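You operate a simulated robot arm through the tools that you are given. There is no shell and no other tool. Be economical: measure what you need, move in short steps, check, and stop when the job is done.

Carry out the task below with a simulated two-armed robot. There is one attempt and no reset: what you move stays moved.

Task
On the left grid paper, fold the rag in half.

The check looks at the end state, three seconds after you hand in, the way a careful person would. Anything else that was tipped, shoved, dropped, spilled or broken makes it a failure. Flat cloth is picked up by pressing the open fingertips on it (5 to 10 N) and closing them slowly along it; thin cloth reads only 2 to 8 mm in the jaws.

Robot
Two 7-joint arms with two-finger parallel grippers on one trunk, on a base that drives. Base frame: it is fixed to the floor where the robot stands at the start and does not move with it; the origin is under the middle of the robot, x ahead of it, y to its left, z up; the surface under the hand at the start is at about z = 811. Units: mm, degrees, N and s.
The left shoulder is at the start at [80, 131, 947], the right one opposite. With the tool pointing down near the work surface each hand reaches from about 400 to 860 mm from the robot's upright axis, wherever it stands, measured 20 degrees to its own side. Places, roughly: left grid paper [700, 0, 800]. Payload 1.57 kg a hand.
Tool frame (each hand has its own): the origin (TCP) lies between the finger pads and is the grasp point; the fingertips stand 30 mm ahead of it; z points along the fingers, y is the line along which they close. The gripper opens to 110 mm. The fingers are 24 mm wide and 12 mm thick; the gripper's body (48 by 112 mm) begins 78 mm behind the TCP.
Orientation is that of the tool frame in the base frame, as a unit quaternion [x, y, z, w]. With the fingers straight down and closing along the base's y, the tool's x points along the base's -x, its y along +y and its z along -z.

Tools
- The arms move only by the tool drive_tool. It takes "left_plan", "right_plan" or both (then of equal length, played together; a hand with none holds still); each is a list of rows, each a list of 7 numbers: the turn, a rotation vector about the base's x, y, z in degrees, then the shift along the base's x, y, z in mm, then the finger opening in mm, from 0 to 110. In form: [[wx, wy, wz, tx, ty, tz, gripper], ...]. A call has 1 to 12 rows; each row is the pose to reach, as a shift and turn from the pose commanded when the call began. Each row takes 0.2 s and may step no farther than 50 mm and 8.6 degrees from the row before; otherwise, or with a gripper value out of range, the whole call is refused. Where a pose cannot be reached the arm comes as near as it can. A force on the tool above 40 N (or 10 N above the force at the start of the call, whichever is more), or a blocked arm, ends the call early, and 0.2 s more pass. The fingers move at their own pace (about 108 mm/s each) and stop on an object; they squeeze with about 40 N. The grip force told is the motor's: it shows also when the fingers shut on nothing. Time passes only in rows, and 0.2 s behind the last, so rows that repeat a pose let the fingers close. It gives the time, the measured TCP pose, the force on the tool (base axes), the opening and the grip force at its end, in the units of the frame above (readings bear some noise), with the torque about the TCP (base axes, N m) and any sound that the robot's microphone picked up, and new pictures: "pictures" is both (left out), scene, wrist or none (wrist: the cameras of the hands that moved).
- Cameras (640 x 400 px; columns grow to the right, rows downward): "scene" is now at [-52.3, 12.8, 1419.1]; the picture's right is [0.13, -0.99, 0.00], its down [-0.57, -0.07, -0.81] and it looks along [0.81, 0.10, -0.58] (base axes); focal length 268 px, centre (320, 200). "left" rides on the left gripper at [70, -16, -141] in its tool frame; the picture's right is [0.23, 0.97, 0.00], its down [-0.86, 0.20, -0.48] and it looks along [-0.47, 0.11, 0.88] (tool axes); focal length 222 px, centre (320, 200). "right" rides on the right gripper at [70, 16, -141] in its tool frame; the picture's right is [-0.23, 0.97, 0.00], its down [-0.86, -0.20, -0.48] and it looks along [-0.47, -0.11, 0.88] (tool axes); focal length 222 px, centre (320, 200). There is no depth. A picture from a camera that has moved, and an enlarged one, comes with that camera's place and axes in the base frame and with its lens.
- drive_base(legs): drives the robot by 1 to 6 legs, each [ahead, left, turn to the left] in mm, mm and degrees, along the robot's own axes; the way and the turn of a leg run together, so that a leg with both is an arc; at most 1500 mm and 180 degrees a leg. The arms and the cameras ride along, it lands a little off, and it stops where it bumps. It gives what a move gives, and a new picture of the scene camera.
- head_to(pan, tilt): turns the head with the scene camera to pan (to the left, within 109 degrees either way) and tilt (down, from -29 to 69), counted from straight ahead of the robot. It gives what a move gives, and a new picture of the scene camera.
- close_up(camera, box): a new picture of the part [left, top, right, bottom] of that camera's present view, enlarged. The clock stands still meanwhile.
- close_job(): hands the job in; it is judged then, once.

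Work in short steps. Places have to be worked out from the pictures, the camera data and where the tool is seen: move nearer, look again, correct. Check each grasp and each placing, and mend what went wrong. You have 120 turns and 260 pictures in all, those below and enlarged ones among them. Open the grippers and draw the arms clear of the work before you hand the job in, unless the task says otherwise; then end with one line.

The tools are called after ">>>" by a JSON object that holds its "fn" and its "kwargs". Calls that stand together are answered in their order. drive_tool: Moves the arms, as the interface text tells. Its arguments: {"type":"object","properties":{"left_plan":{"type":"array"},"right_plan":{"type":"array"},"pictures":{"type":"string","enum":["both","scene","wrist","none"]}},"required":[]} The other tools are called the same way: drive_base (legs) drives the base; head_to (pan, tilt) turns the head that bears the scene camera; close_up (camera, box) takes an enlarged picture of a part of a camera's view; close_job () hands the job in.

At the start:

```text
time: 0.0
left_ee_pos: [553.8, 277.4, 1036.7]
left_tool_rot: [0.0, 1.0, 0.0, 0.001]
left_force: [0.6, 0.5, -0.1]
left_moment: [0.0, -0.02, 0.0]
left_finger_gap: 110.0
left_grip_force: 0.0
right_ee_pos: [541.8, -178.2, 995.0]
right_tool_rot: [0.0, 1.0, -0.001, 0.0]
right_force: [0.4, 0.2, 1.1]
right_moment: [0.01, 0.01, -0.01]
right_finger_gap: 110.1
right_grip_force: 0.1
robot x, y, heading: [4.3, 2.1, -0.1]
head pan, tilt: [7.3, 35.4]
```

scene: 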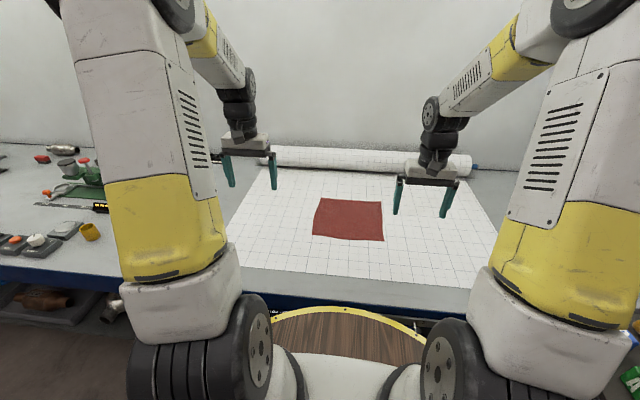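
right: 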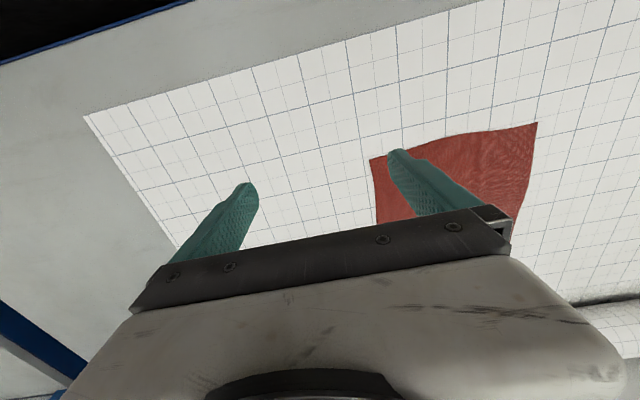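
left: 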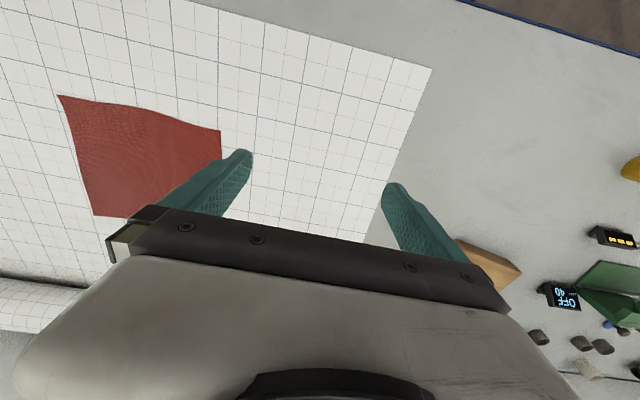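

The red rag looks flat, spanning roughly x 605–818 and y −117–117. I'll look closer to fix its corners.

>>> {"fn": "close_up", "kwargs": {"camera": "scene", "box": [270, 165, 430, 265]}}

>>> {"fn": "close_up", "kwargs": {"camera": "scene", "box": [200, 130, 520, 330]}}

```text
4.00 times, centred on (350, 215) of scene
camera zoom: at [-52.3, 12.8, 1419.1], right [0.13, -0.99, 0.0], down [-0.57, -0.07, -0.81], along [0.81, 0.1, -0.58], focal length 1074 px, centre (200, 140)
```

zoom: 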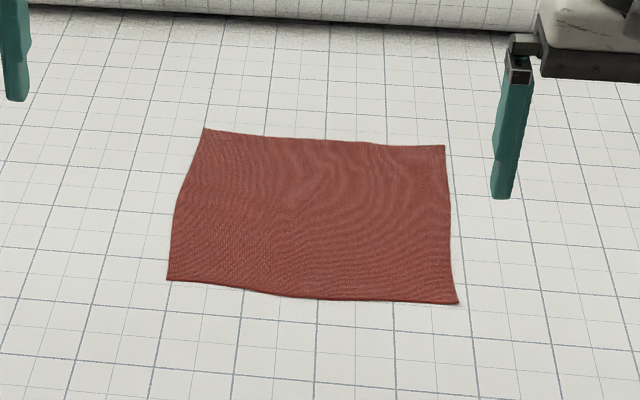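

```text
2.00 times, centred on (360, 230) of scene
camera zoom: at [-52.3, 12.8, 1419.1], right [0.13, -0.99, 0.0], down [-0.57, -0.07, -0.81], along [0.81, 0.1, -0.58], focal length 537 px, centre (240, 140)
```

zoom: 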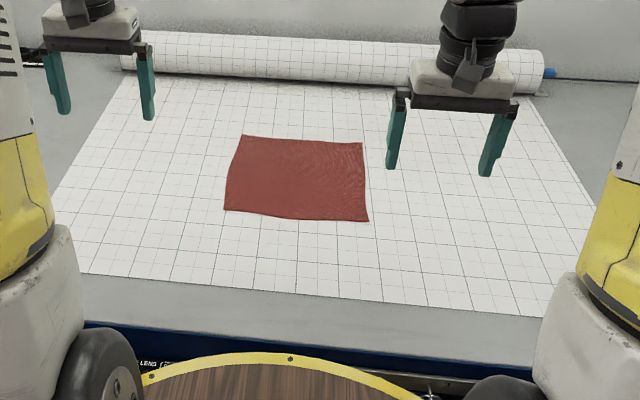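

The rag's corners come out near (816,116), (818,−118), (600,−116), (596,120). I'll fold the near edge over to the far edge with both hands, so first I bring both hands above the near corners, fingers part closed.

>>> {"fn": "drive_tool", "kwargs": {"left_plan": [[0, 0, 0, 9, -31, -28, 90], [0, 0, 0, 18, -62, -56, 60], [0, 0, 0, 27, -93, -84, 32], [0, 0, 0, 36, -125, -112, 32], [0, 0, 0, 45, -157, -140, 32], [0, 0, 0, 54, -187, -167, 32], [0, 0, 0, 54, -187, -167, 32]], "right_plan": [[0, 0, 0, 11, 15, -21, 90], [0, 0, 0, 22, 30, -42, 60], [0, 0, 0, 33, 45, -63, 32], [0, 0, 0, 44, 60, -84, 32], [0, 0, 0, 55, 75, -105, 32], [0, 0, 0, 66, 88, -125, 32], [0, 0, 0, 66, 88, -125, 32]]}}

```text
time: 1.6
left_ee_pos: [607.2, 88.6, 870.3]
left_tool_rot: [-0.001, 1.0, -0.001, 0.0]
left_force: [0.4, 0.0, 0.8]
left_moment: [0.0, -0.01, 0.01]
left_finger_gap: 32.1
left_grip_force: 0.0
right_ee_pos: [607.3, -89.9, 869.7]
right_tool_rot: [0.0, 1.0, 0.0, 0.0]
right_force: [1.0, -1.0, 1.0]
right_moment: [-0.01, -0.02, 0.02]
right_finger_gap: 31.8
right_grip_force: 0.1
robot x, y, heading: [1.7, -0.5, -0.1]
head pan, tilt: [7.3, 35.4]
camera scene: at [-52.3, 12.8, 1419.1], right [0.13, -0.99, 0.0], down [-0.57, -0.07, -0.81], along [0.81, 0.1, -0.58], focal length 268 px, centre (320, 200)
camera right: at [538.1, -73.9, 1011.3], right [0.23, 0.97, 0.0], down [0.85, -0.2, 0.48], along [0.47, -0.11, -0.88], focal length 222 px, centre (320, 200)
camera left: at [536.2, 72.3, 1011.3], right [-0.23, 0.97, 0.0], down [0.85, 0.2, 0.48], along [0.47, 0.11, -0.88], focal length 222 px, centre (320, 200)
```

scene: 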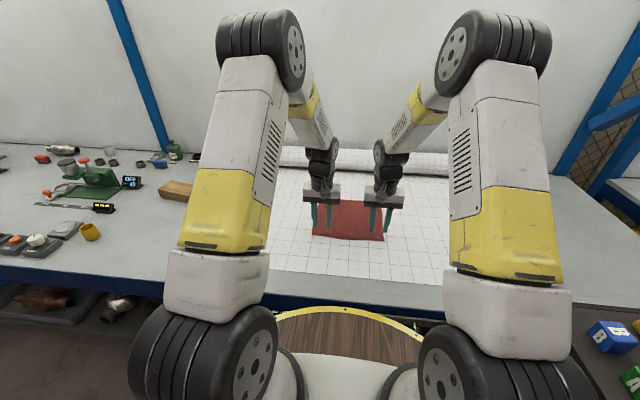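
right: 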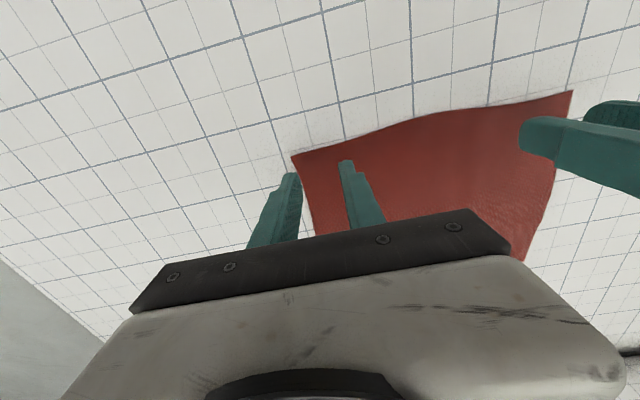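
left: 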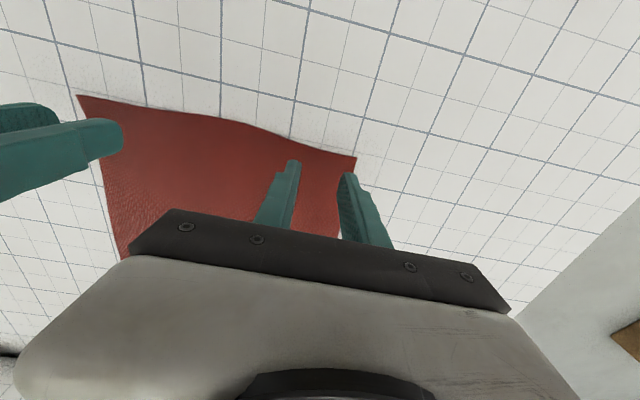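

Near corners from the wrist cameras: about (592,119) and (594,−113). I line the hands up at x≈603, left y 88, right y −84, and go down to just above the cloth.

>>> {"fn": "drive_tool", "kwargs": {"left_plan": [[0, 0, 0, -4, 0, -12, 30], [0, 0, 0, -4, 0, -20, 30], [0, 0, 0, -4, 0, -24, 30]], "right_plan": [[0, 0, 0, -4, 5, -12, 30], [0, 0, 0, -4, 6, -20, 30], [0, 0, 0, -4, 6, -24, 30]], "pictures": "wrist"}}

```text
time: 2.4
left_ee_pos: [603.7, 89.3, 845.9]
left_tool_rot: [0.0, 1.0, -0.001, 0.0]
left_force: [-0.4, 0.5, -0.1]
left_moment: [0.0, 0.01, -0.02]
left_finger_gap: 30.1
left_grip_force: 0.1
right_ee_pos: [604.4, -85.3, 846.5]
right_tool_rot: [0.0, 1.0, 0.0, 0.001]
right_force: [-1.5, -0.9, -0.1]
right_moment: [0.02, 0.01, 0.01]
right_finger_gap: 29.9
right_grip_force: 0.0
robot x, y, heading: [-0.8, 0.9, -0.1]
head pan, tilt: [7.3, 35.4]
camera right: at [534.9, -68.8, 986.2], right [0.23, 0.97, 0.0], down [0.86, -0.2, 0.48], along [0.47, -0.11, -0.88], focal length 222 px, centre (320, 200)
camera left: at [532.7, 72.2, 986.9], right [-0.23, 0.97, 0.0], down [0.86, 0.2, 0.48], along [0.47, 0.11, -0.88], focal length 222 px, centre (320, 200)
```

right: 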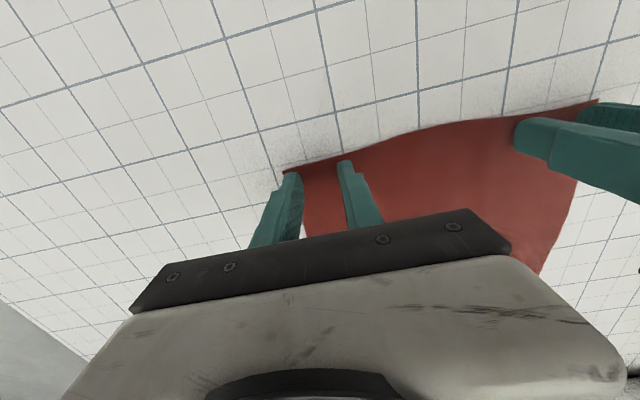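
left: 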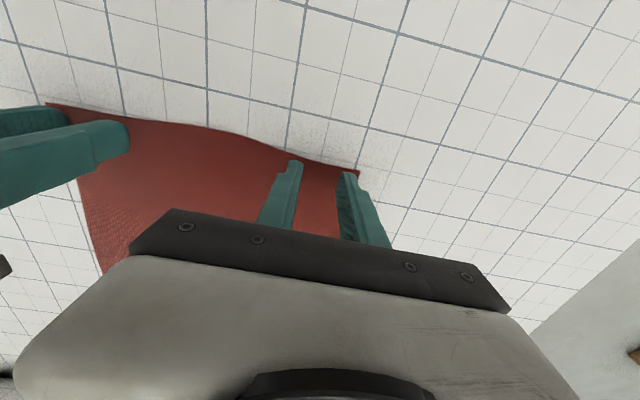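

Fingertips sit over both corners. I descend in small steps to find contact.

>>> {"fn": "drive_tool", "kwargs": {"left_plan": [[0, 0, 0, 2, -1, -2, 30], [0, 0, 0, 2, -1, -4, 30], [0, 0, 0, 2, -1, -4, 30]], "right_plan": [[0, 0, 0, 1, 1, -2, 30], [0, 0, 0, 1, 1, -4, 30], [0, 0, 0, 1, 1, -4, 30]], "pictures": "none"}}

```text
time: 3.2
left_ee_pos: [605.6, 88.9, 841.5]
left_tool_rot: [0.0, 1.0, 0.0, 0.001]
left_force: [0.5, 0.7, 4.4]
left_moment: [0.05, 0.01, 0.02]
left_finger_gap: 29.6
left_grip_force: 0.1
right_ee_pos: [604.8, -84.4, 842.1]
right_tool_rot: [0.0, 1.0, 0.0, 0.002]
right_force: [-4.4, -3.3, 22.7]
right_moment: [-0.14, 0.22, 0.01]
right_finger_gap: 30.0
right_grip_force: 0.1
robot x, y, heading: [1.6, 1.0, 0.1]
head pan, tilt: [7.3, 35.4]
```

Contact: left 4.4 N, right a bit hard at 22.7 N. I ease the right up 1.2 mm, the left down 0.4 mm, and close slowly.

>>> {"fn": "drive_tool", "kwargs": {"left_plan": [[0, 0, 0, 0, 0, -0.4, 30], [0, 0, 0, 0, 0, -0.4, 27]], "right_plan": [[0, 0, 0, 0, 0, 1.2, 30], [0, 0, 0, 0, 0, 1.2, 27]], "pictures": "none"}}

```text
time: 3.8
left_ee_pos: [605.0, 88.6, 844.0]
left_tool_rot: [0.0, 1.0, -0.001, 0.001]
left_force: [-0.5, -1.3, 11.3]
left_moment: [0.09, 0.04, 0.04]
left_finger_gap: 25.5
left_grip_force: 0.1
right_ee_pos: [604.5, -84.0, 842.8]
right_tool_rot: [-0.001, 1.0, 0.0, -0.001]
right_force: [2.4, 0.7, 8.6]
right_moment: [0.02, 0.01, 0.01]
right_finger_gap: 26.4
right_grip_force: 0.1
robot x, y, heading: [3.3, -1.2, 0.2]
head pan, tilt: [7.3, 35.4]
```

Forces are now 11 and 9 N, which is good. I close slowly at this pressure.

>>> {"fn": "drive_tool", "kwargs": {"left_plan": [[0, 0, 0, 0, 0, 0.1, 24], [0, 0, 0, 0, 0, 0.1, 21], [0, 0, 0, 0, 0, 0.1, 18], [0, 0, 0, 0, 0, 0.1, 15], [0, 0, 0, 0, 0, 0.1, 12], [0, 0, 0, 0, 0, 0.1, 9], [0, 0, 0, 0, 0, 0.1, 6], [0, 0, 0, 0, 0, 0.1, 3], [0, 0, 0, 0, 0, 0.1, 0], [0, 0, 0, 0, 0, 0.1, 0], [0, 0, 0, 0, 0, 0.1, 0]], "right_plan": [[0, 0, 0, 0, 0, 0, 24], [0, 0, 0, 0, 0, 0, 21], [0, 0, 0, 0, 0, 0, 18], [0, 0, 0, 0, 0, 0, 15], [0, 0, 0, 0, 0, 0, 12], [0, 0, 0, 0, 0, 0, 9], [0, 0, 0, 0, 0, 0, 6], [0, 0, 0, 0, 0, 0, 3], [0, 0, 0, 0, 0, 0, 0], [0, 0, 0, 0, 0, 0, 0], [0, 0, 0, 0, 0, 0, 0]]}}

```text
time: 6.2
left_ee_pos: [606.2, 87.2, 842.6]
left_tool_rot: [0.001, 1.0, -0.001, 0.001]
left_force: [1.4, -25.1, 20.5]
left_moment: [-0.68, 0.03, 0.12]
left_finger_gap: 2.3
left_grip_force: 24.2
right_ee_pos: [604.2, -83.3, 843.0]
right_tool_rot: [-0.001, 1.0, 0.001, 0.0]
right_force: [-0.6, 23.4, 3.4]
right_moment: [0.74, 0.01, 0.03]
right_finger_gap: 2.6
right_grip_force: 23.9
robot x, y, heading: [-1.8, -0.2, -0.1]
head pan, tilt: [7.3, 35.4]
camera scene: at [-52.9, 12.6, 1419.1], right [0.13, -0.99, 0.0], down [-0.57, -0.07, -0.82], along [0.81, 0.1, -0.58], focal length 268 px, centre (320, 200)
camera right: at [534.8, -66.7, 984.4], right [0.23, 0.97, 0.0], down [0.85, -0.2, 0.48], along [0.47, -0.11, -0.88], focal length 222 px, centre (320, 200)
camera left: at [534.9, 70.1, 983.3], right [-0.23, 0.97, 0.0], down [0.85, 0.2, 0.48], along [0.47, 0.11, -0.88], focal length 222 px, centre (320, 200)
```

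scene: 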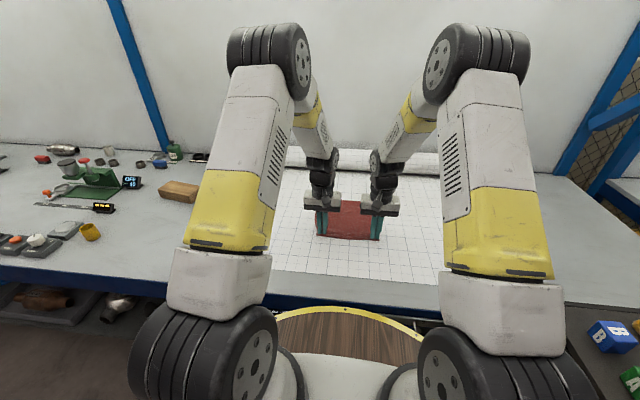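
right: 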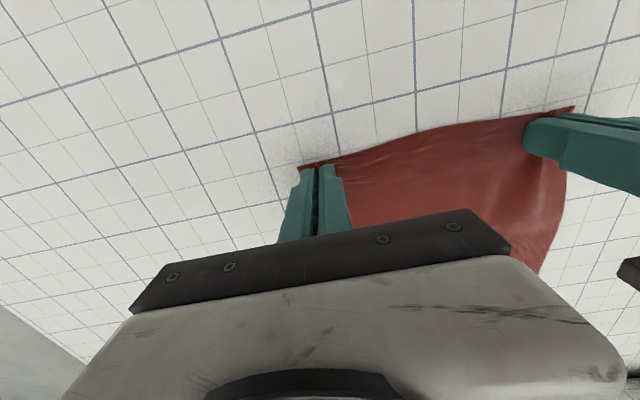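
left: 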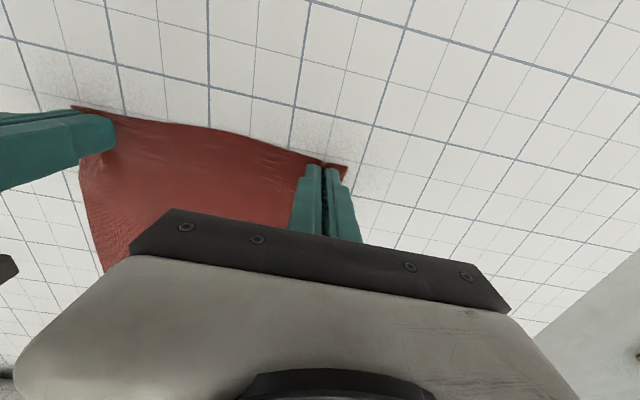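

Both jaws read ~2.5 mm with cloth in them, and 25 N of tension between hands. I ease them 5 mm toward each other each while lifting a little, to check the hold.

>>> {"fn": "drive_tool", "kwargs": {"left_plan": [[0, 0, 0, 0, -3, 1, 0], [0, 0, 0, 0, -5, 6, 0], [0, 0, 0, 0, -5, 15, 0], [0, 0, 0, 0, -5, 30, 0], [0, 0, 0, 5, -5, 40, 0]], "right_plan": [[0, 0, 0, 0, 3, 1, 0], [0, 0, 0, 0, 5, 6, 0], [0, 0, 0, 0, 5, 15, 0], [0, 0, 0, 0, 5, 30, 0], [0, 0, 0, 5, 5, 40, 0]]}}

```text
time: 7.4
left_ee_pos: [612.5, 84.4, 882.0]
left_tool_rot: [0.0, 1.0, -0.001, 0.001]
left_force: [0.9, -6.1, 0.3]
left_moment: [-0.16, 0.0, 0.01]
left_finger_gap: 2.3
left_grip_force: 24.1
right_ee_pos: [610.2, -79.2, 882.4]
right_tool_rot: [0.0, 1.0, 0.0, -0.001]
right_force: [0.1, 6.8, 0.0]
right_moment: [0.17, 0.01, 0.01]
right_finger_gap: 2.1
right_grip_force: 23.5
robot x, y, heading: [0.2, -1.8, -0.2]
head pan, tilt: [7.3, 35.4]
camera scene: at [-52.2, 12.8, 1419.1], right [0.13, -0.99, 0.0], down [-0.58, -0.07, -0.81], along [0.81, 0.1, -0.58], focal length 268 px, centre (320, 200)
camera right: at [539.9, -63.1, 1024.1], right [0.23, 0.97, 0.0], down [0.86, -0.2, 0.48], along [0.46, -0.11, -0.88], focal length 222 px, centre (320, 200)
camera left: at [541.0, 66.9, 1021.9], right [-0.23, 0.97, 0.0], down [0.86, 0.2, 0.48], along [0.47, 0.11, -0.88], focal length 222 px, centre (320, 200)
```

scene: 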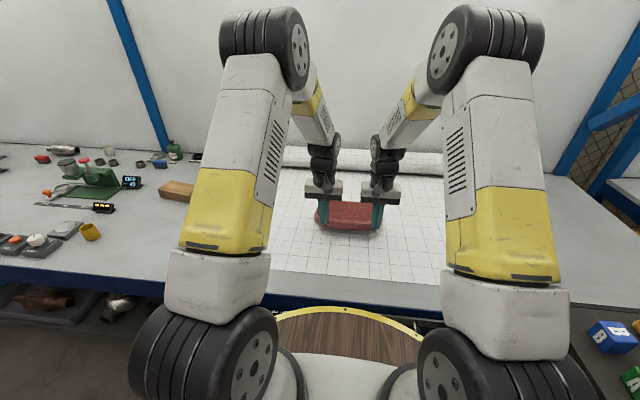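
right: 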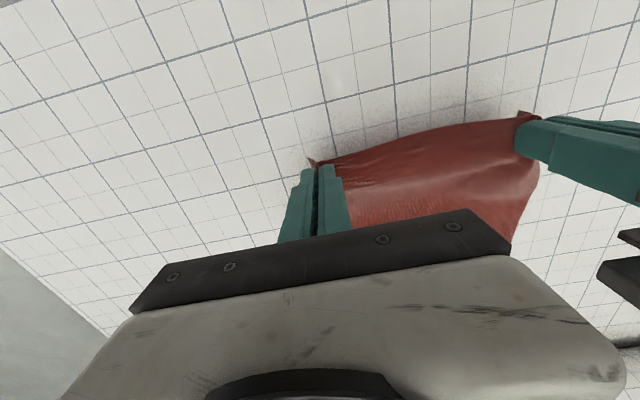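
left: 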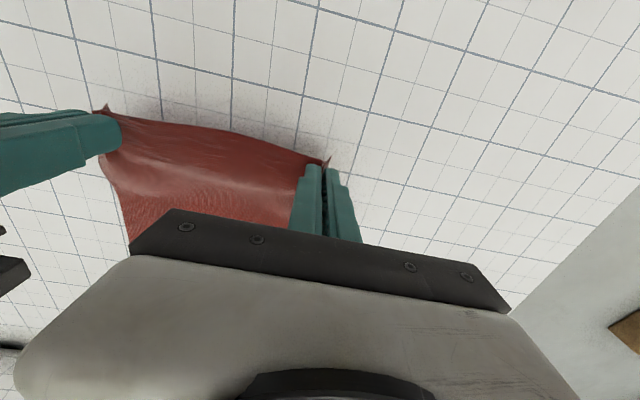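

The hold is good. I carry the edge up and over in an arc to just past the middle, then look.

>>> {"fn": "drive_tool", "kwargs": {"left_plan": [[0, 0, 0, 10, -2, 18, 0], [0, 0, 0, 23, -2, 34, 0], [0, 0, 0, 38, -2, 46, 0], [0, 0, 0, 56, -2, 55, 0], [0, 0, 0, 76, -2, 61, 0], [0, 0, 0, 96, -2, 62, 0], [0, 0, 0, 116, -2, 60, 0], [0, 0, 0, 134, -2, 54, 0]], "right_plan": [[0, 0, 0, 10, 1, 18, 0], [0, 0, 0, 23, 1, 34, 0], [0, 0, 0, 38, 1, 46, 0], [0, 0, 0, 56, 1, 55, 0], [0, 0, 0, 76, 1, 61, 0], [0, 0, 0, 96, 1, 62, 0], [0, 0, 0, 116, 1, 60, 0], [0, 0, 0, 134, 1, 54, 0]]}}

```text
time: 9.2
left_ee_pos: [744.4, 81.0, 936.0]
left_tool_rot: [0.0, 1.0, 0.0, 0.0]
left_force: [-0.5, 0.3, 0.6]
left_moment: [0.04, -0.02, 0.0]
left_finger_gap: 2.0
left_grip_force: 23.5
right_ee_pos: [744.0, -76.0, 937.8]
right_tool_rot: [0.0, 1.0, -0.001, -0.001]
right_force: [-0.1, 0.7, 1.1]
right_moment: [0.0, -0.05, 0.0]
right_finger_gap: 2.2
right_grip_force: 23.8
robot x, y, heading: [-3.7, -0.5, -0.0]
head pan, tilt: [7.3, 35.4]
camera scene: at [-52.6, 12.7, 1419.1], right [0.13, -0.99, 0.0], down [-0.57, -0.07, -0.81], along [0.81, 0.1, -0.58], focal length 268 px, centre (320, 200)
camera right: at [673.6, -59.7, 1078.8], right [0.23, 0.97, 0.0], down [0.86, -0.2, 0.48], along [0.47, -0.11, -0.88], focal length 222 px, centre (320, 200)
camera left: at [672.8, 64.1, 1077.1], right [-0.23, 0.97, 0.0], down [0.86, 0.2, 0.48], along [0.47, 0.11, -0.88], focal length 222 px, centre (320, 200)
```

scene: 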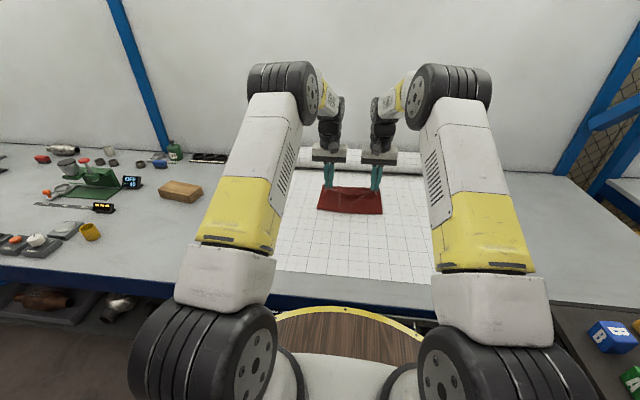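
right: 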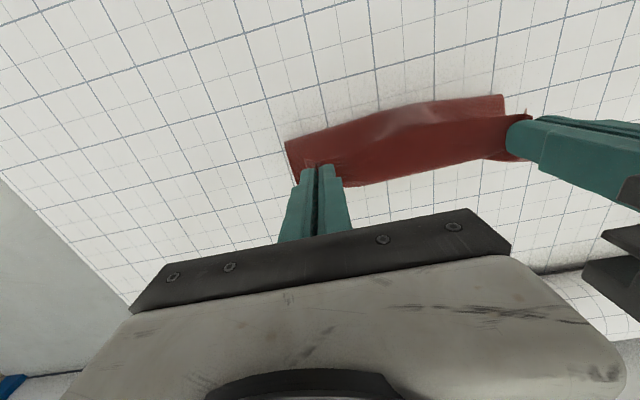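
left: 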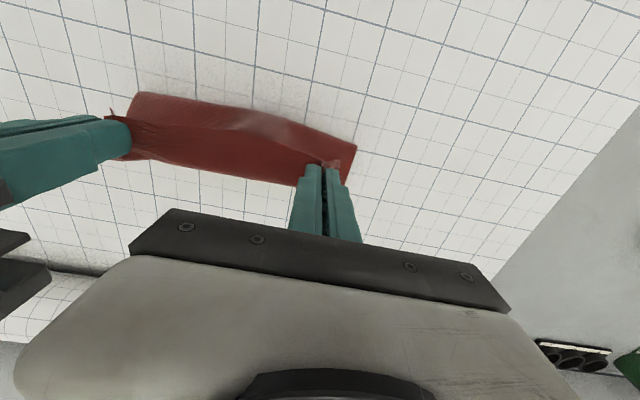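

The fold is forming; I zoom in to see where the fold line and the far edge lie.

>>> {"fn": "close_up", "kwargs": {"camera": "scene", "box": [290, 140, 418, 220]}}

>>> {"fn": "close_up", "kwargs": {"camera": "left", "box": [90, 60, 410, 260]}}

```text
5.00 times, centred on (354, 180) of scene
camera zoom: at [-52.6, 12.7, 1419.1], right [0.13, -0.99, 0.0], down [-0.57, -0.07, -0.81], along [0.81, 0.1, -0.58], focal length 1343 px, centre (150, 300)
```

zoom: 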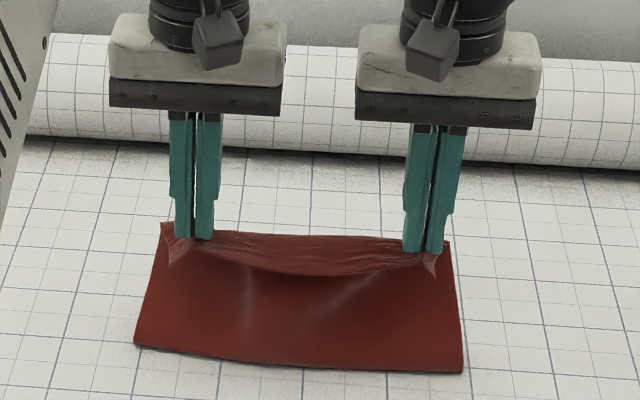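

```text
2.00 times, centred on (250, 160) of left
camera zoom: at [672.8, 64.1, 1077.1], right [-0.23, 0.97, 0.0], down [0.86, 0.2, 0.48], along [0.47, 0.11, -0.88], focal length 444 px, centre (460, 280)
```

zoom: 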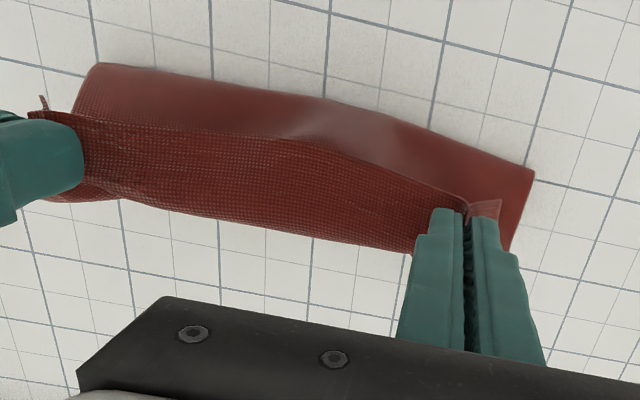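

The flap's edge needs turning too, so I finish the arc while tilting the fingers ~25° back toward the robot, coming down to about 20 mm over the far edge.

>>> {"fn": "drive_tool", "kwargs": {"left_plan": [[0, 6, 0, 20, 0, -8, 0], [0, 12, 0, 40, 0, -23, 0], [0, 18, 0, 55, 0, -43, 0], [0, 23, 0, 67, 0, -62, 0], [0, 25, 0, 74, 0, -76, 0], [0, 25, 0, 74, 0, -76, 0]], "right_plan": [[0, 6, 0, 20, 0, -8, 0], [0, 12, 0, 40, 0, -23, 0], [0, 18, 0, 55, 0, -43, 0], [0, 23, 0, 67, 0, -62, 0], [0, 25, 0, 74, 0, -76, 0], [0, 25, 0, 74, 0, -76, 0]]}}

>>> {"fn": "close_up", "kwargs": {"camera": "scene", "box": [290, 140, 418, 220]}}

```text
time: 10.6
left_ee_pos: [719.1, 101.0, 864.9]
left_tool_rot: [-0.003, 0.976, 0.002, -0.218]
left_force: [0.7, 0.7, 0.1]
left_moment: [0.01, 0.02, 0.0]
left_finger_gap: 2.3
left_grip_force: 23.5
left hand out of reach, approached as far as the arm can: row 2, 3, 4, 5, 6
right_ee_pos: [718.7, -97.0, 885.7]
right_tool_rot: [0.002, 0.976, -0.002, -0.217]
right_force: [0.8, 0.9, -0.6]
right_moment: [0.02, 0.05, 0.02]
right_finger_gap: 0.3
right_grip_force: 22.1
right hand out of reach, approached as far as the arm can: row 2, 3, 4, 5, 6
robot x, y, heading: [0.3, 2.0, 0.2]
head pan, tilt: [7.3, 35.4]
camera scene: at [-51.9, 12.7, 1419.1], right [0.13, -0.99, 0.0], down [-0.58, -0.07, -0.81], along [0.81, 0.1, -0.58], focal length 268 px, centre (320, 200)
camera right: at [715.6, -79.4, 1043.1], right [0.21, 0.97, -0.1], down [0.98, -0.2, 0.07], along [0.05, -0.11, -0.99], focal length 222 px, centre (320, 200)
camera left: at [715.2, 83.1, 1022.0], right [-0.21, 0.97, 0.1], down [0.98, 0.2, 0.07], along [0.05, 0.11, -0.99], focal length 222 px, centre (320, 200)
```

scene: 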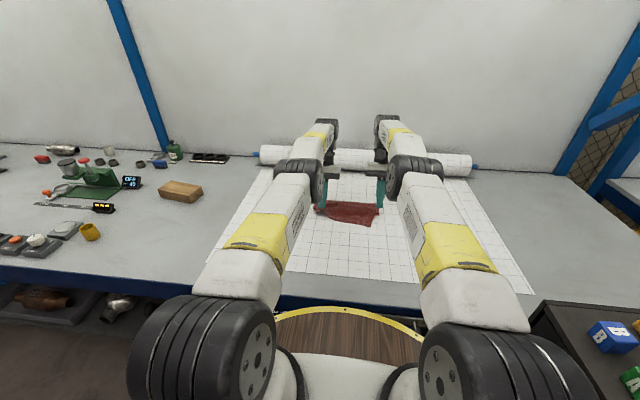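
right: 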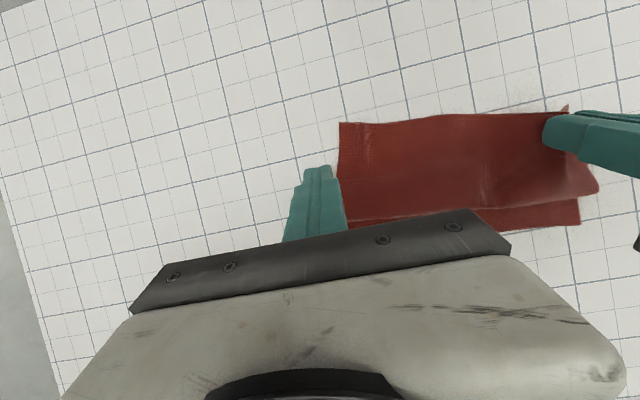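
left: 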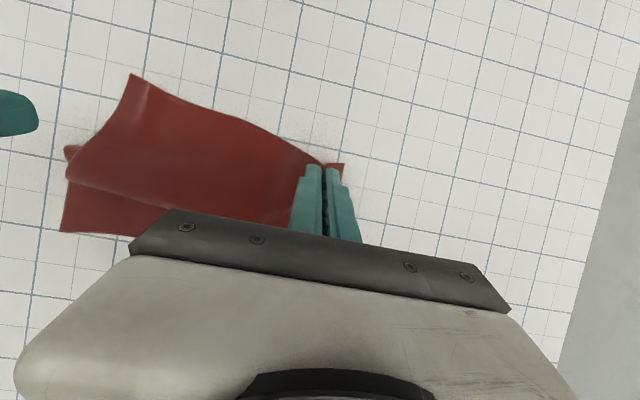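

```text
5.00 times, centred on (354, 180) of scene
camera zoom: at [-51.9, 12.7, 1419.1], right [0.13, -0.99, 0.0], down [-0.58, -0.07, -0.81], along [0.81, 0.1, -0.58], focal length 1343 px, centre (150, 300)
```

zoom: 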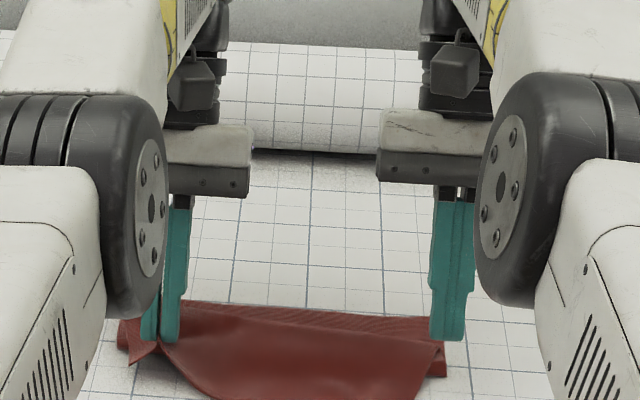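

The tilt was out of reach: the arms pulled back and the right hand lost its corner. I untilt the left in place, and untilt and raise the right clear to get a view.

>>> {"fn": "drive_tool", "kwargs": {"left_plan": [[0, -6, 0, 0, 0, 0, 0], [0, -12, 0, 0, 0, 0, 0], [0, -18, 0, 0, 0, 0, 0], [0, -25, 0, 0, 0, 0, 0], [0, -25, 0, 0, 0, 0, 0]], "right_plan": [[0, -6, 0, 0, 0, 20, 5], [0, -12, 0, 0, 0, 50, 10], [0, -18, 0, -30, -30, 80, 30], [0, -25, 0, -60, -60, 100, 30], [0, -25, 0, -80, -90, 110, 30]]}}

>>> {"fn": "close_up", "kwargs": {"camera": "scene", "box": [290, 160, 418, 240]}}

```text
refused: row 3 steps farther than a row can; nothing moved
```

```text
5.00 times, centred on (354, 200) of scene
camera zoom: at [-51.9, 12.7, 1419.1], right [0.13, -0.99, 0.0], down [-0.58, -0.07, -0.81], along [0.81, 0.1, -0.58], focal length 1343 px, centre (150, 200)
```

zoom: 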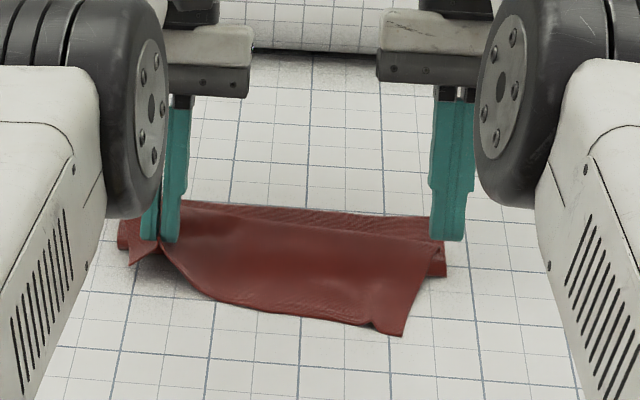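

Row 3 stepped too far, and nothing moved. The right corner has fallen back toward the robot, so I'll bring the left corner back toward its start and raise the right clear, in smaller steps.

>>> {"fn": "drive_tool", "kwargs": {"left_plan": [[0, -6, 0, -10, 0, 4, 0], [0, -12, 0, -20, 0, 8, 0], [0, -18, 0, -35, 0, 8, 0], [0, -25, 0, -50, 0, 5, 0], [0, -25, 0, -65, 0, 0, 0], [0, -25, 0, -80, 0, -5, 0]], "right_plan": [[0, -6, 0, 0, 0, 20, 5], [0, -12, 0, 0, 0, 50, 10], [0, -18, 0, -20, -20, 80, 30], [0, -25, 0, -40, -40, 100, 30], [0, -25, 0, -60, -70, 120, 30], [0, -25, 0, -80, -100, 130, 30]]}}

>>> {"fn": "close_up", "kwargs": {"camera": "scene", "box": [290, 160, 418, 240]}}

```text
time: 12.0
left_ee_pos: [638.3, 97.1, 865.8]
left_tool_rot: [0.0, 1.0, 0.0, 0.001]
left_force: [-0.7, 0.5, -0.5]
left_moment: [-0.01, 0.0, 0.04]
left_finger_gap: 2.0
left_grip_force: 23.5
right_ee_pos: [639.7, -191.6, 1013.6]
right_tool_rot: [-0.001, 1.0, -0.001, 0.0]
right_force: [0.3, -0.5, 0.0]
right_moment: [0.0, 0.04, -0.03]
right_finger_gap: 29.9
right_grip_force: 0.2
robot x, y, heading: [-0.6, -0.2, -0.0]
head pan, tilt: [7.3, 35.4]
camera scene: at [-51.9, 13.0, 1419.1], right [0.13, -0.99, 0.0], down [-0.58, -0.07, -0.81], along [0.81, 0.1, -0.58], focal length 268 px, centre (320, 200)
camera right: at [570.4, -174.3, 1153.7], right [0.23, 0.97, 0.0], down [0.86, -0.2, 0.48], along [0.47, -0.11, -0.88], focal length 222 px, centre (320, 200)
camera left: at [567.6, 79.5, 1006.6], right [-0.23, 0.97, 0.0], down [0.85, 0.2, 0.48], along [0.47, 0.11, -0.88], focal length 222 px, centre (320, 200)
```

scene: 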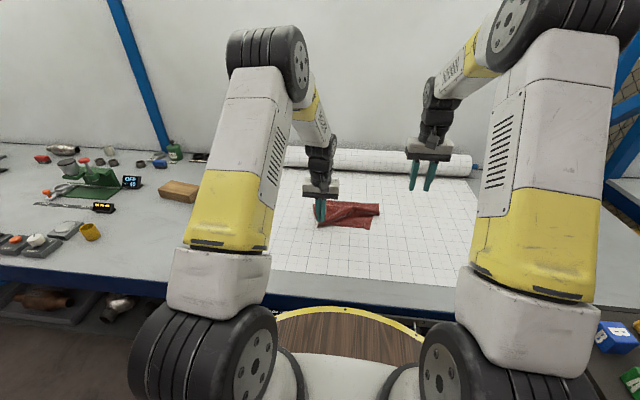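
right: 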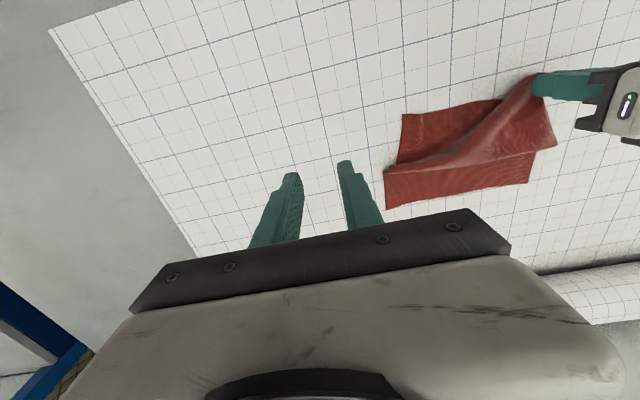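
left: 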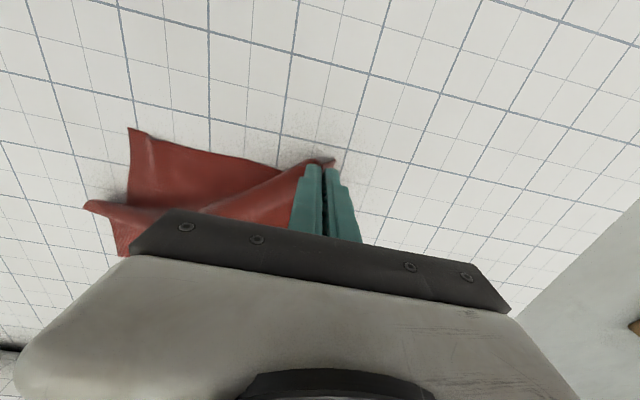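

```text
5.00 times, centred on (354, 200) of scene
camera zoom: at [-51.9, 13.0, 1419.1], right [0.13, -0.99, 0.0], down [-0.58, -0.07, -0.81], along [0.81, 0.1, -0.58], focal length 1343 px, centre (150, 200)
```

zoom: 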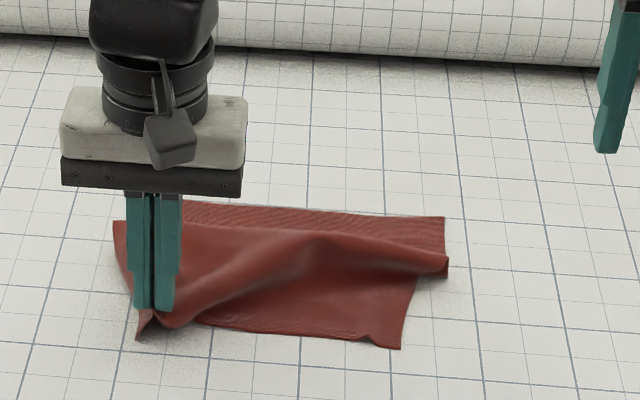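

The cloth now has a ridge from being dragged. I pull the left corner back low to its original spot to flatten it.

>>> {"fn": "drive_tool", "kwargs": {"left_plan": [[0, 0, 0, -8, -2, -10, 0], [0, 0, 0, -18, -4, -18, 0], [0, 0, 0, -28, -6, -21, 0], [0, 0, 0, -38, -7, -21, 0], [0, 0, 0, -38, -7, -21, 0]], "pictures": "none"}}

>>> {"fn": "close_up", "kwargs": {"camera": "scene", "box": [290, 160, 418, 240]}}

>>> {"fn": "close_up", "kwargs": {"camera": "right", "box": [340, 40, 596, 200]}}

```text
time: 13.2
left_ee_pos: [600.3, 90.8, 845.8]
left_tool_rot: [0.0, 1.0, 0.0, 0.0]
left_force: [0.3, 0.5, 0.1]
left_moment: [0.0, -0.04, 0.02]
left_finger_gap: 2.1
left_grip_force: 23.8
right_ee_pos: [639.9, -191.6, 1011.7]
right_tool_rot: [0.0, 1.0, 0.0, 0.0]
right_force: [0.3, 0.0, -0.5]
right_moment: [0.0, -0.02, 0.01]
right_finger_gap: 29.8
right_grip_force: 0.0
robot x, y, heading: [-1.1, 0.3, 0.1]
head pan, tilt: [7.3, 35.4]
```

```text
5.00 times, centred on (354, 200) of scene
camera zoom: at [-52.2, 12.7, 1419.1], right [0.13, -0.99, 0.0], down [-0.58, -0.07, -0.81], along [0.81, 0.1, -0.58], focal length 1343 px, centre (150, 200)
```

zoom: 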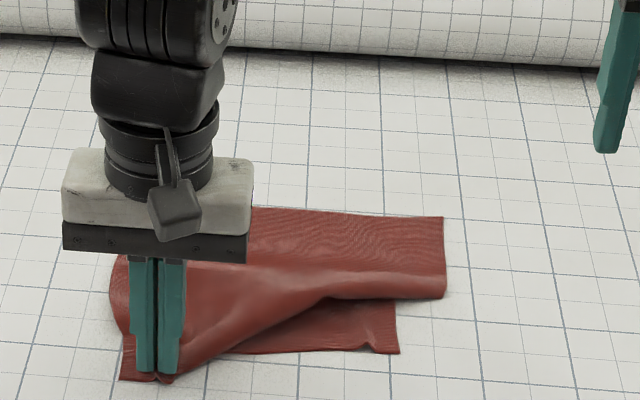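

```text
2.50 times, centred on (468, 120) of right
camera zoom: at [570.4, -174.7, 1153.8], right [0.23, 0.97, 0.0], down [0.86, -0.2, 0.48], along [0.47, -0.11, -0.88], focal length 555 px, centre (-50, 400)
```

zoom: 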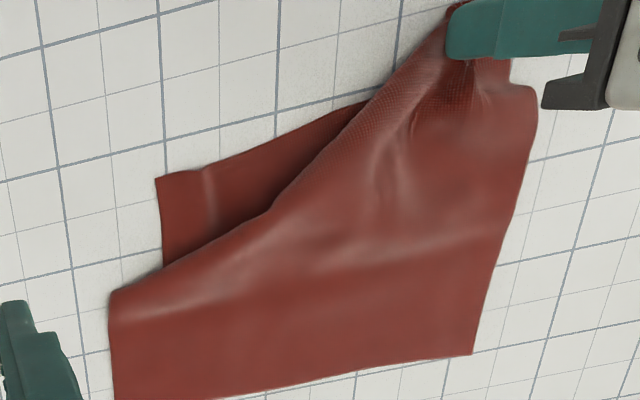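

Left side is restored; the right near corner sits tucked at about (638,−69) with a ~50 mm strip exposed. I bring the right hand over it at (648,−46).

>>> {"fn": "drive_tool", "kwargs": {"right_plan": [[0, 0, 0, 2, 29, -28, 24], [0, 0, 0, 4, 58, -56, 24], [0, 0, 0, 6, 87, -84, 24], [0, 0, 0, 8, 116, -112, 24], [0, 0, 0, 8, 145, -140, 24], [0, 0, 0, 8, 145, -154, 24]], "pictures": "wrist"}}

>>> {"fn": "close_up", "kwargs": {"camera": "scene", "box": [290, 160, 418, 240]}}

```text
time: 14.6
left_ee_pos: [599.7, 88.8, 845.6]
left_tool_rot: [0.0, 1.0, 0.0, 0.0]
left_force: [0.6, 0.1, 0.3]
left_moment: [-0.01, -0.02, -0.02]
left_finger_gap: 2.1
left_grip_force: 23.9
right_ee_pos: [647.0, -46.6, 857.5]
right_tool_rot: [0.001, 1.0, 0.001, 0.0]
right_force: [0.4, 0.2, -0.8]
right_moment: [-0.02, -0.02, 0.03]
right_finger_gap: 24.3
right_grip_force: 0.0
robot x, y, heading: [-4.0, 2.1, 0.1]
head pan, tilt: [7.3, 35.4]
camera right: at [577.1, -30.2, 998.9], right [0.23, 0.97, 0.0], down [0.85, -0.2, 0.48], along [0.47, -0.11, -0.88], focal length 222 px, centre (320, 200)
```

right: 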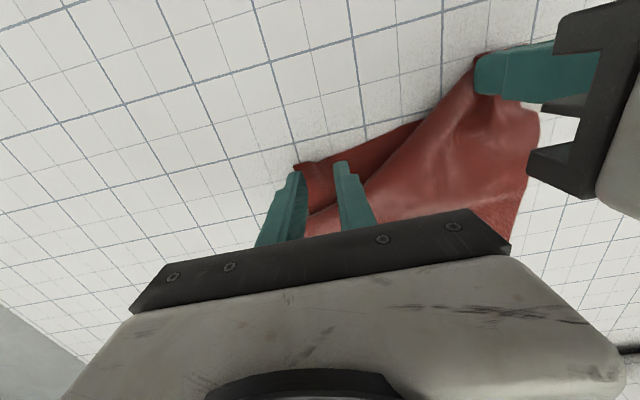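

```text
5.00 times, centred on (354, 200) of scene
camera zoom: at [-52.4, 12.7, 1419.1], right [0.13, -0.99, 0.0], down [-0.57, -0.07, -0.81], along [0.81, 0.1, -0.58], focal length 1343 px, centre (150, 200)
```

zoom: 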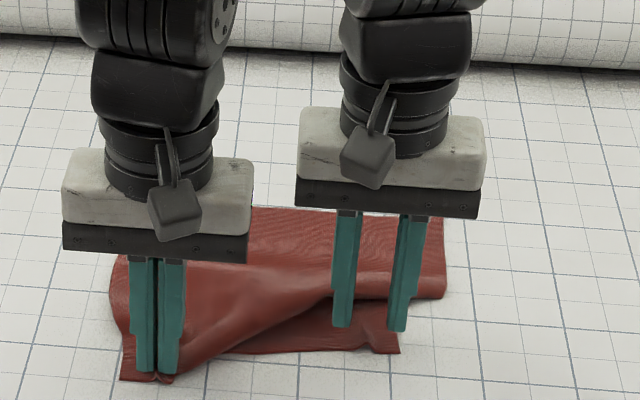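

The corner is at about (635,−67). I shift 4 mm inward and press down to contact.

>>> {"fn": "drive_tool", "kwargs": {"right_plan": [[0, 0, 0, -1, 4, -8, 24], [0, 0, 0, -1, 4, -13, 24], [0, 0, 0, -1, 4, -14.5, 24], [0, 0, 0, -1, 4, -14.5, 24]], "pictures": "none"}}

```text
time: 15.6
left_ee_pos: [600.5, 89.6, 846.1]
left_tool_rot: [0.0, 1.0, 0.0, 0.0]
left_force: [0.1, -0.1, 0.1]
left_moment: [0.01, 0.02, -0.01]
left_finger_gap: 2.2
left_grip_force: 23.3
right_ee_pos: [648.5, -42.8, 844.0]
right_tool_rot: [0.0, 1.0, 0.0, 0.0]
right_force: [-0.4, 0.4, -0.3]
right_moment: [-0.02, -0.01, -0.02]
right_finger_gap: 24.0
right_grip_force: 0.0
robot x, y, heading: [1.9, -1.0, -0.1]
head pan, tilt: [7.3, 35.4]
```

Not touching yet; I go 2 mm lower in fine steps.

>>> {"fn": "drive_tool", "kwargs": {"right_plan": [[0, 0, 0, 0, 0, -0.7, 24], [0, 0, 0, 0, 0, -1.4, 24], [0, 0, 0, 0, 0, -1.4, 24]], "pictures": "none"}}

```text
time: 16.4
left_ee_pos: [599.4, 90.7, 847.1]
left_tool_rot: [0.0, 1.0, 0.001, 0.0]
left_force: [0.8, 0.3, 0.1]
left_moment: [0.0, -0.02, 0.0]
left_finger_gap: 2.0
left_grip_force: 23.9
right_ee_pos: [647.9, -43.0, 842.2]
right_tool_rot: [-0.001, 1.0, 0.0, 0.0]
right_force: [-2.6, -0.3, 11.0]
right_moment: [-0.03, 0.07, -0.02]
right_finger_gap: 24.1
right_grip_force: 0.1
robot x, y, heading: [-1.6, 0.4, -0.0]
head pan, tilt: [7.3, 35.4]
```

11 N of contact; now a slow close.

>>> {"fn": "drive_tool", "kwargs": {"right_plan": [[0, 0, 0, 0, 0, 0, 21], [0, 0, 0, 0, 0, 0, 18], [0, 0, 0, 0, 0, 0, 15], [0, 0, 0, 0, 0, 0, 12], [0, 0, 0, 0, 0, 0, 9], [0, 0, 0, 0, 0, 0, 6], [0, 0, 0, 0, 0, 0, 3], [0, 0, 0, 0, 0, 0, 0], [0, 0, 0, 0, 0, 0, 0], [0, 0, 0, 0, 0, 5, 0], [0, 0, 0, 0, 0, 5, 0]], "pictures": "wrist"}}

```text
time: 18.8
left_ee_pos: [601.3, 88.7, 845.6]
left_tool_rot: [-0.001, 1.0, 0.0, 0.0]
left_force: [0.5, 0.0, 0.6]
left_moment: [-0.01, 0.0, 0.05]
left_finger_gap: 2.1
left_grip_force: 23.6
right_ee_pos: [647.7, -43.7, 844.4]
right_tool_rot: [0.0, 1.0, 0.0, -0.001]
right_force: [0.2, -0.3, 0.4]
right_moment: [0.01, -0.01, -0.02]
right_finger_gap: 2.1
right_grip_force: 23.6
robot x, y, heading: [-0.5, 1.5, 0.2]
head pan, tilt: [7.3, 35.4]
camera right: at [577.1, -26.9, 987.7], right [0.23, 0.97, 0.0], down [0.86, -0.2, 0.48], along [0.46, -0.11, -0.88], focal length 222 px, centre (320, 200)
```

right: 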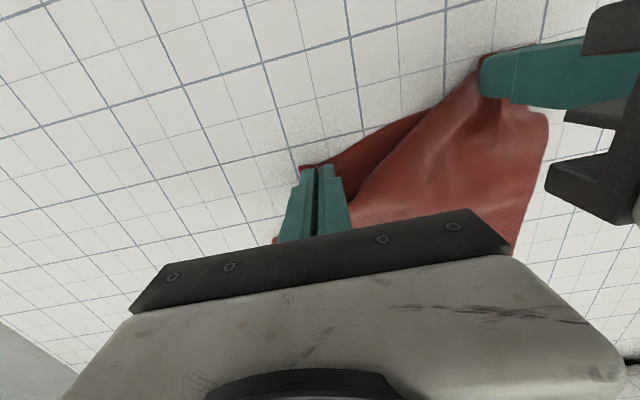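

Gripped (2.1 mm). I draw the right corner back toward its original place near (604,−77), raised slightly.

>>> {"fn": "drive_tool", "kwargs": {"right_plan": [[0, 0, 0, -6, -6, 10, 0], [0, 0, 0, -15, -12, 18, 0], [0, 0, 0, -25, -20, 20, 0], [0, 0, 0, -35, -28, 20, 0], [0, 0, 0, -44, -33, 20, 0], [0, 0, 0, -44, -33, 20, 0]], "pictures": "none"}}

>>> {"fn": "close_up", "kwargs": {"camera": "scene", "box": [290, 160, 418, 240]}}

>>> {"fn": "close_up", "kwargs": {"camera": "right", "box": [240, 40, 560, 240]}}

```text
time: 20.2
left_ee_pos: [600.7, 87.7, 845.8]
left_tool_rot: [0.0, 1.0, 0.0, 0.0]
left_force: [0.2, -6.7, 1.8]
left_moment: [-0.19, -0.06, 0.01]
left_finger_gap: 2.1
left_grip_force: 23.7
right_ee_pos: [603.1, -75.0, 866.8]
right_tool_rot: [0.0, 1.0, 0.0, 0.0]
right_force: [-0.5, 6.8, -1.0]
right_moment: [0.19, 0.05, 0.04]
right_finger_gap: 2.0
right_grip_force: 23.2
robot x, y, heading: [-1.3, 0.6, -0.1]
head pan, tilt: [7.3, 35.4]
```

```text
5.00 times, centred on (354, 200) of scene
camera zoom: at [-52.2, 12.7, 1419.1], right [0.13, -0.99, 0.0], down [-0.58, -0.07, -0.81], along [0.81, 0.1, -0.58], focal length 1343 px, centre (150, 200)
```

zoom: 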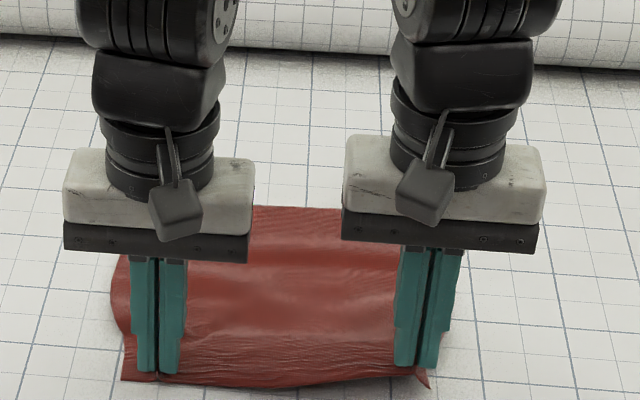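

```text
2.00 times, centred on (400, 140) of right
camera zoom: at [533.5, -58.4, 1008.2], right [0.23, 0.97, 0.0], down [0.86, -0.2, 0.48], along [0.47, -0.11, -0.88], focal length 444 px, centre (160, 320)
```

zoom: 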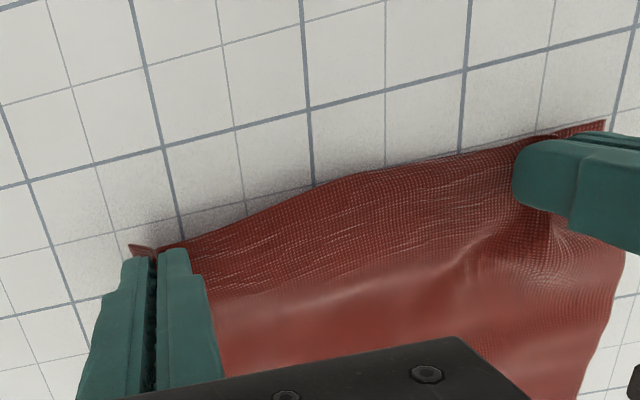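

Fully restored and both corners held; the far edge is now at x≈800. I repeat the arc, this time with the fingers vertical throughout (well within reach).

>>> {"fn": "drive_tool", "kwargs": {"left_plan": [[0, 0, 0, 2, -1, 20, 0], [0, 0, 0, 7, -2, 38, 0], [0, 0, 0, 17, -2, 56, 0], [0, 0, 0, 31, -2, 72, 0], [0, 0, 0, 49, -2, 85, 0], [0, 0, 0, 69, -2, 94, 0], [0, 0, 0, 89, -2, 98, 0], [0, 0, 0, 111, -2, 97, 0], [0, 0, 0, 131, -2, 92, 0], [0, 0, 0, 149, -2, 83, 0], [0, 0, 0, 165, -2, 70, 0], [0, 0, 0, 177, -2, 54, 0]], "right_plan": [[0, 0, 0, 0, 0, 3, 0], [0, 0, 0, 5, 1, 17, 0], [0, 0, 0, 15, 1, 35, 0], [0, 0, 0, 29, 1, 51, 0], [0, 0, 0, 47, 1, 64, 0], [0, 0, 0, 67, 1, 73, 0], [0, 0, 0, 87, 1, 77, 0], [0, 0, 0, 109, 1, 76, 0], [0, 0, 0, 129, 1, 71, 0], [0, 0, 0, 147, 1, 62, 0], [0, 0, 0, 163, 1, 49, 0], [0, 0, 0, 175, 1, 33, 0]], "pictures": "wrist"}}

>>> {"fn": "close_up", "kwargs": {"camera": "scene", "box": [290, 150, 418, 230]}}

```text
time: 22.8
left_ee_pos: [777.5, 85.8, 898.9]
left_tool_rot: [0.0, 1.0, 0.0, 0.0]
left_force: [-0.5, 0.1, 0.4]
left_moment: [-0.01, -0.03, 0.02]
left_finger_gap: 2.0
left_grip_force: 24.0
right_ee_pos: [776.4, -75.3, 900.8]
right_tool_rot: [0.001, 1.0, 0.001, -0.001]
right_force: [-0.5, 0.3, -0.2]
right_moment: [0.0, -0.01, 0.0]
right_finger_gap: 1.9
right_grip_force: 23.5
robot x, y, heading: [-1.1, -0.7, 0.0]
head pan, tilt: [7.3, 35.4]
camera right: at [706.4, -58.7, 1041.7], right [0.23, 0.97, 0.0], down [0.86, -0.2, 0.48], along [0.47, -0.11, -0.88], focal length 222 px, centre (320, 200)
camera left: at [707.1, 68.4, 1039.3], right [-0.23, 0.97, 0.0], down [0.86, 0.2, 0.48], along [0.47, 0.11, -0.88], focal length 222 px, centre (320, 200)
```

right: 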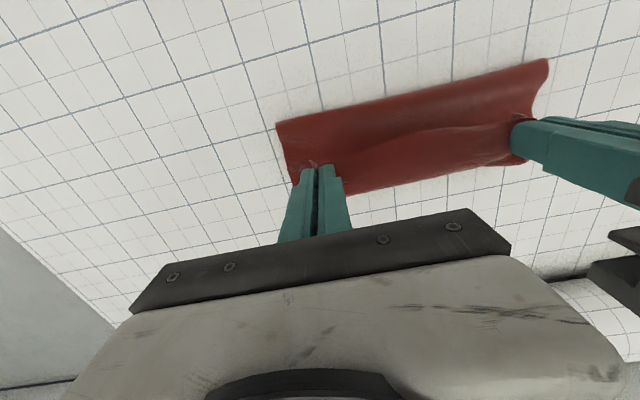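
left: 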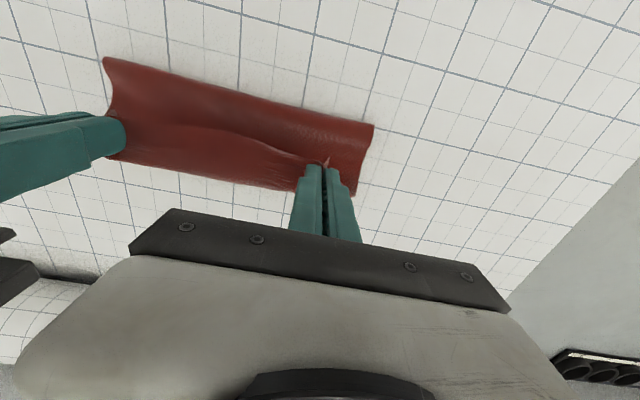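

```text
5.00 times, centred on (354, 190) of scene
camera zoom: at [-52.6, 12.7, 1419.1], right [0.13, -0.99, 0.0], down [-0.57, -0.07, -0.81], along [0.81, 0.1, -0.58], focal length 1343 px, centre (150, 250)
```

zoom: 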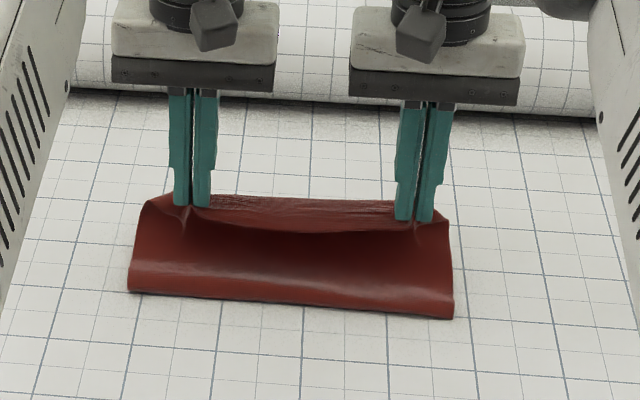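

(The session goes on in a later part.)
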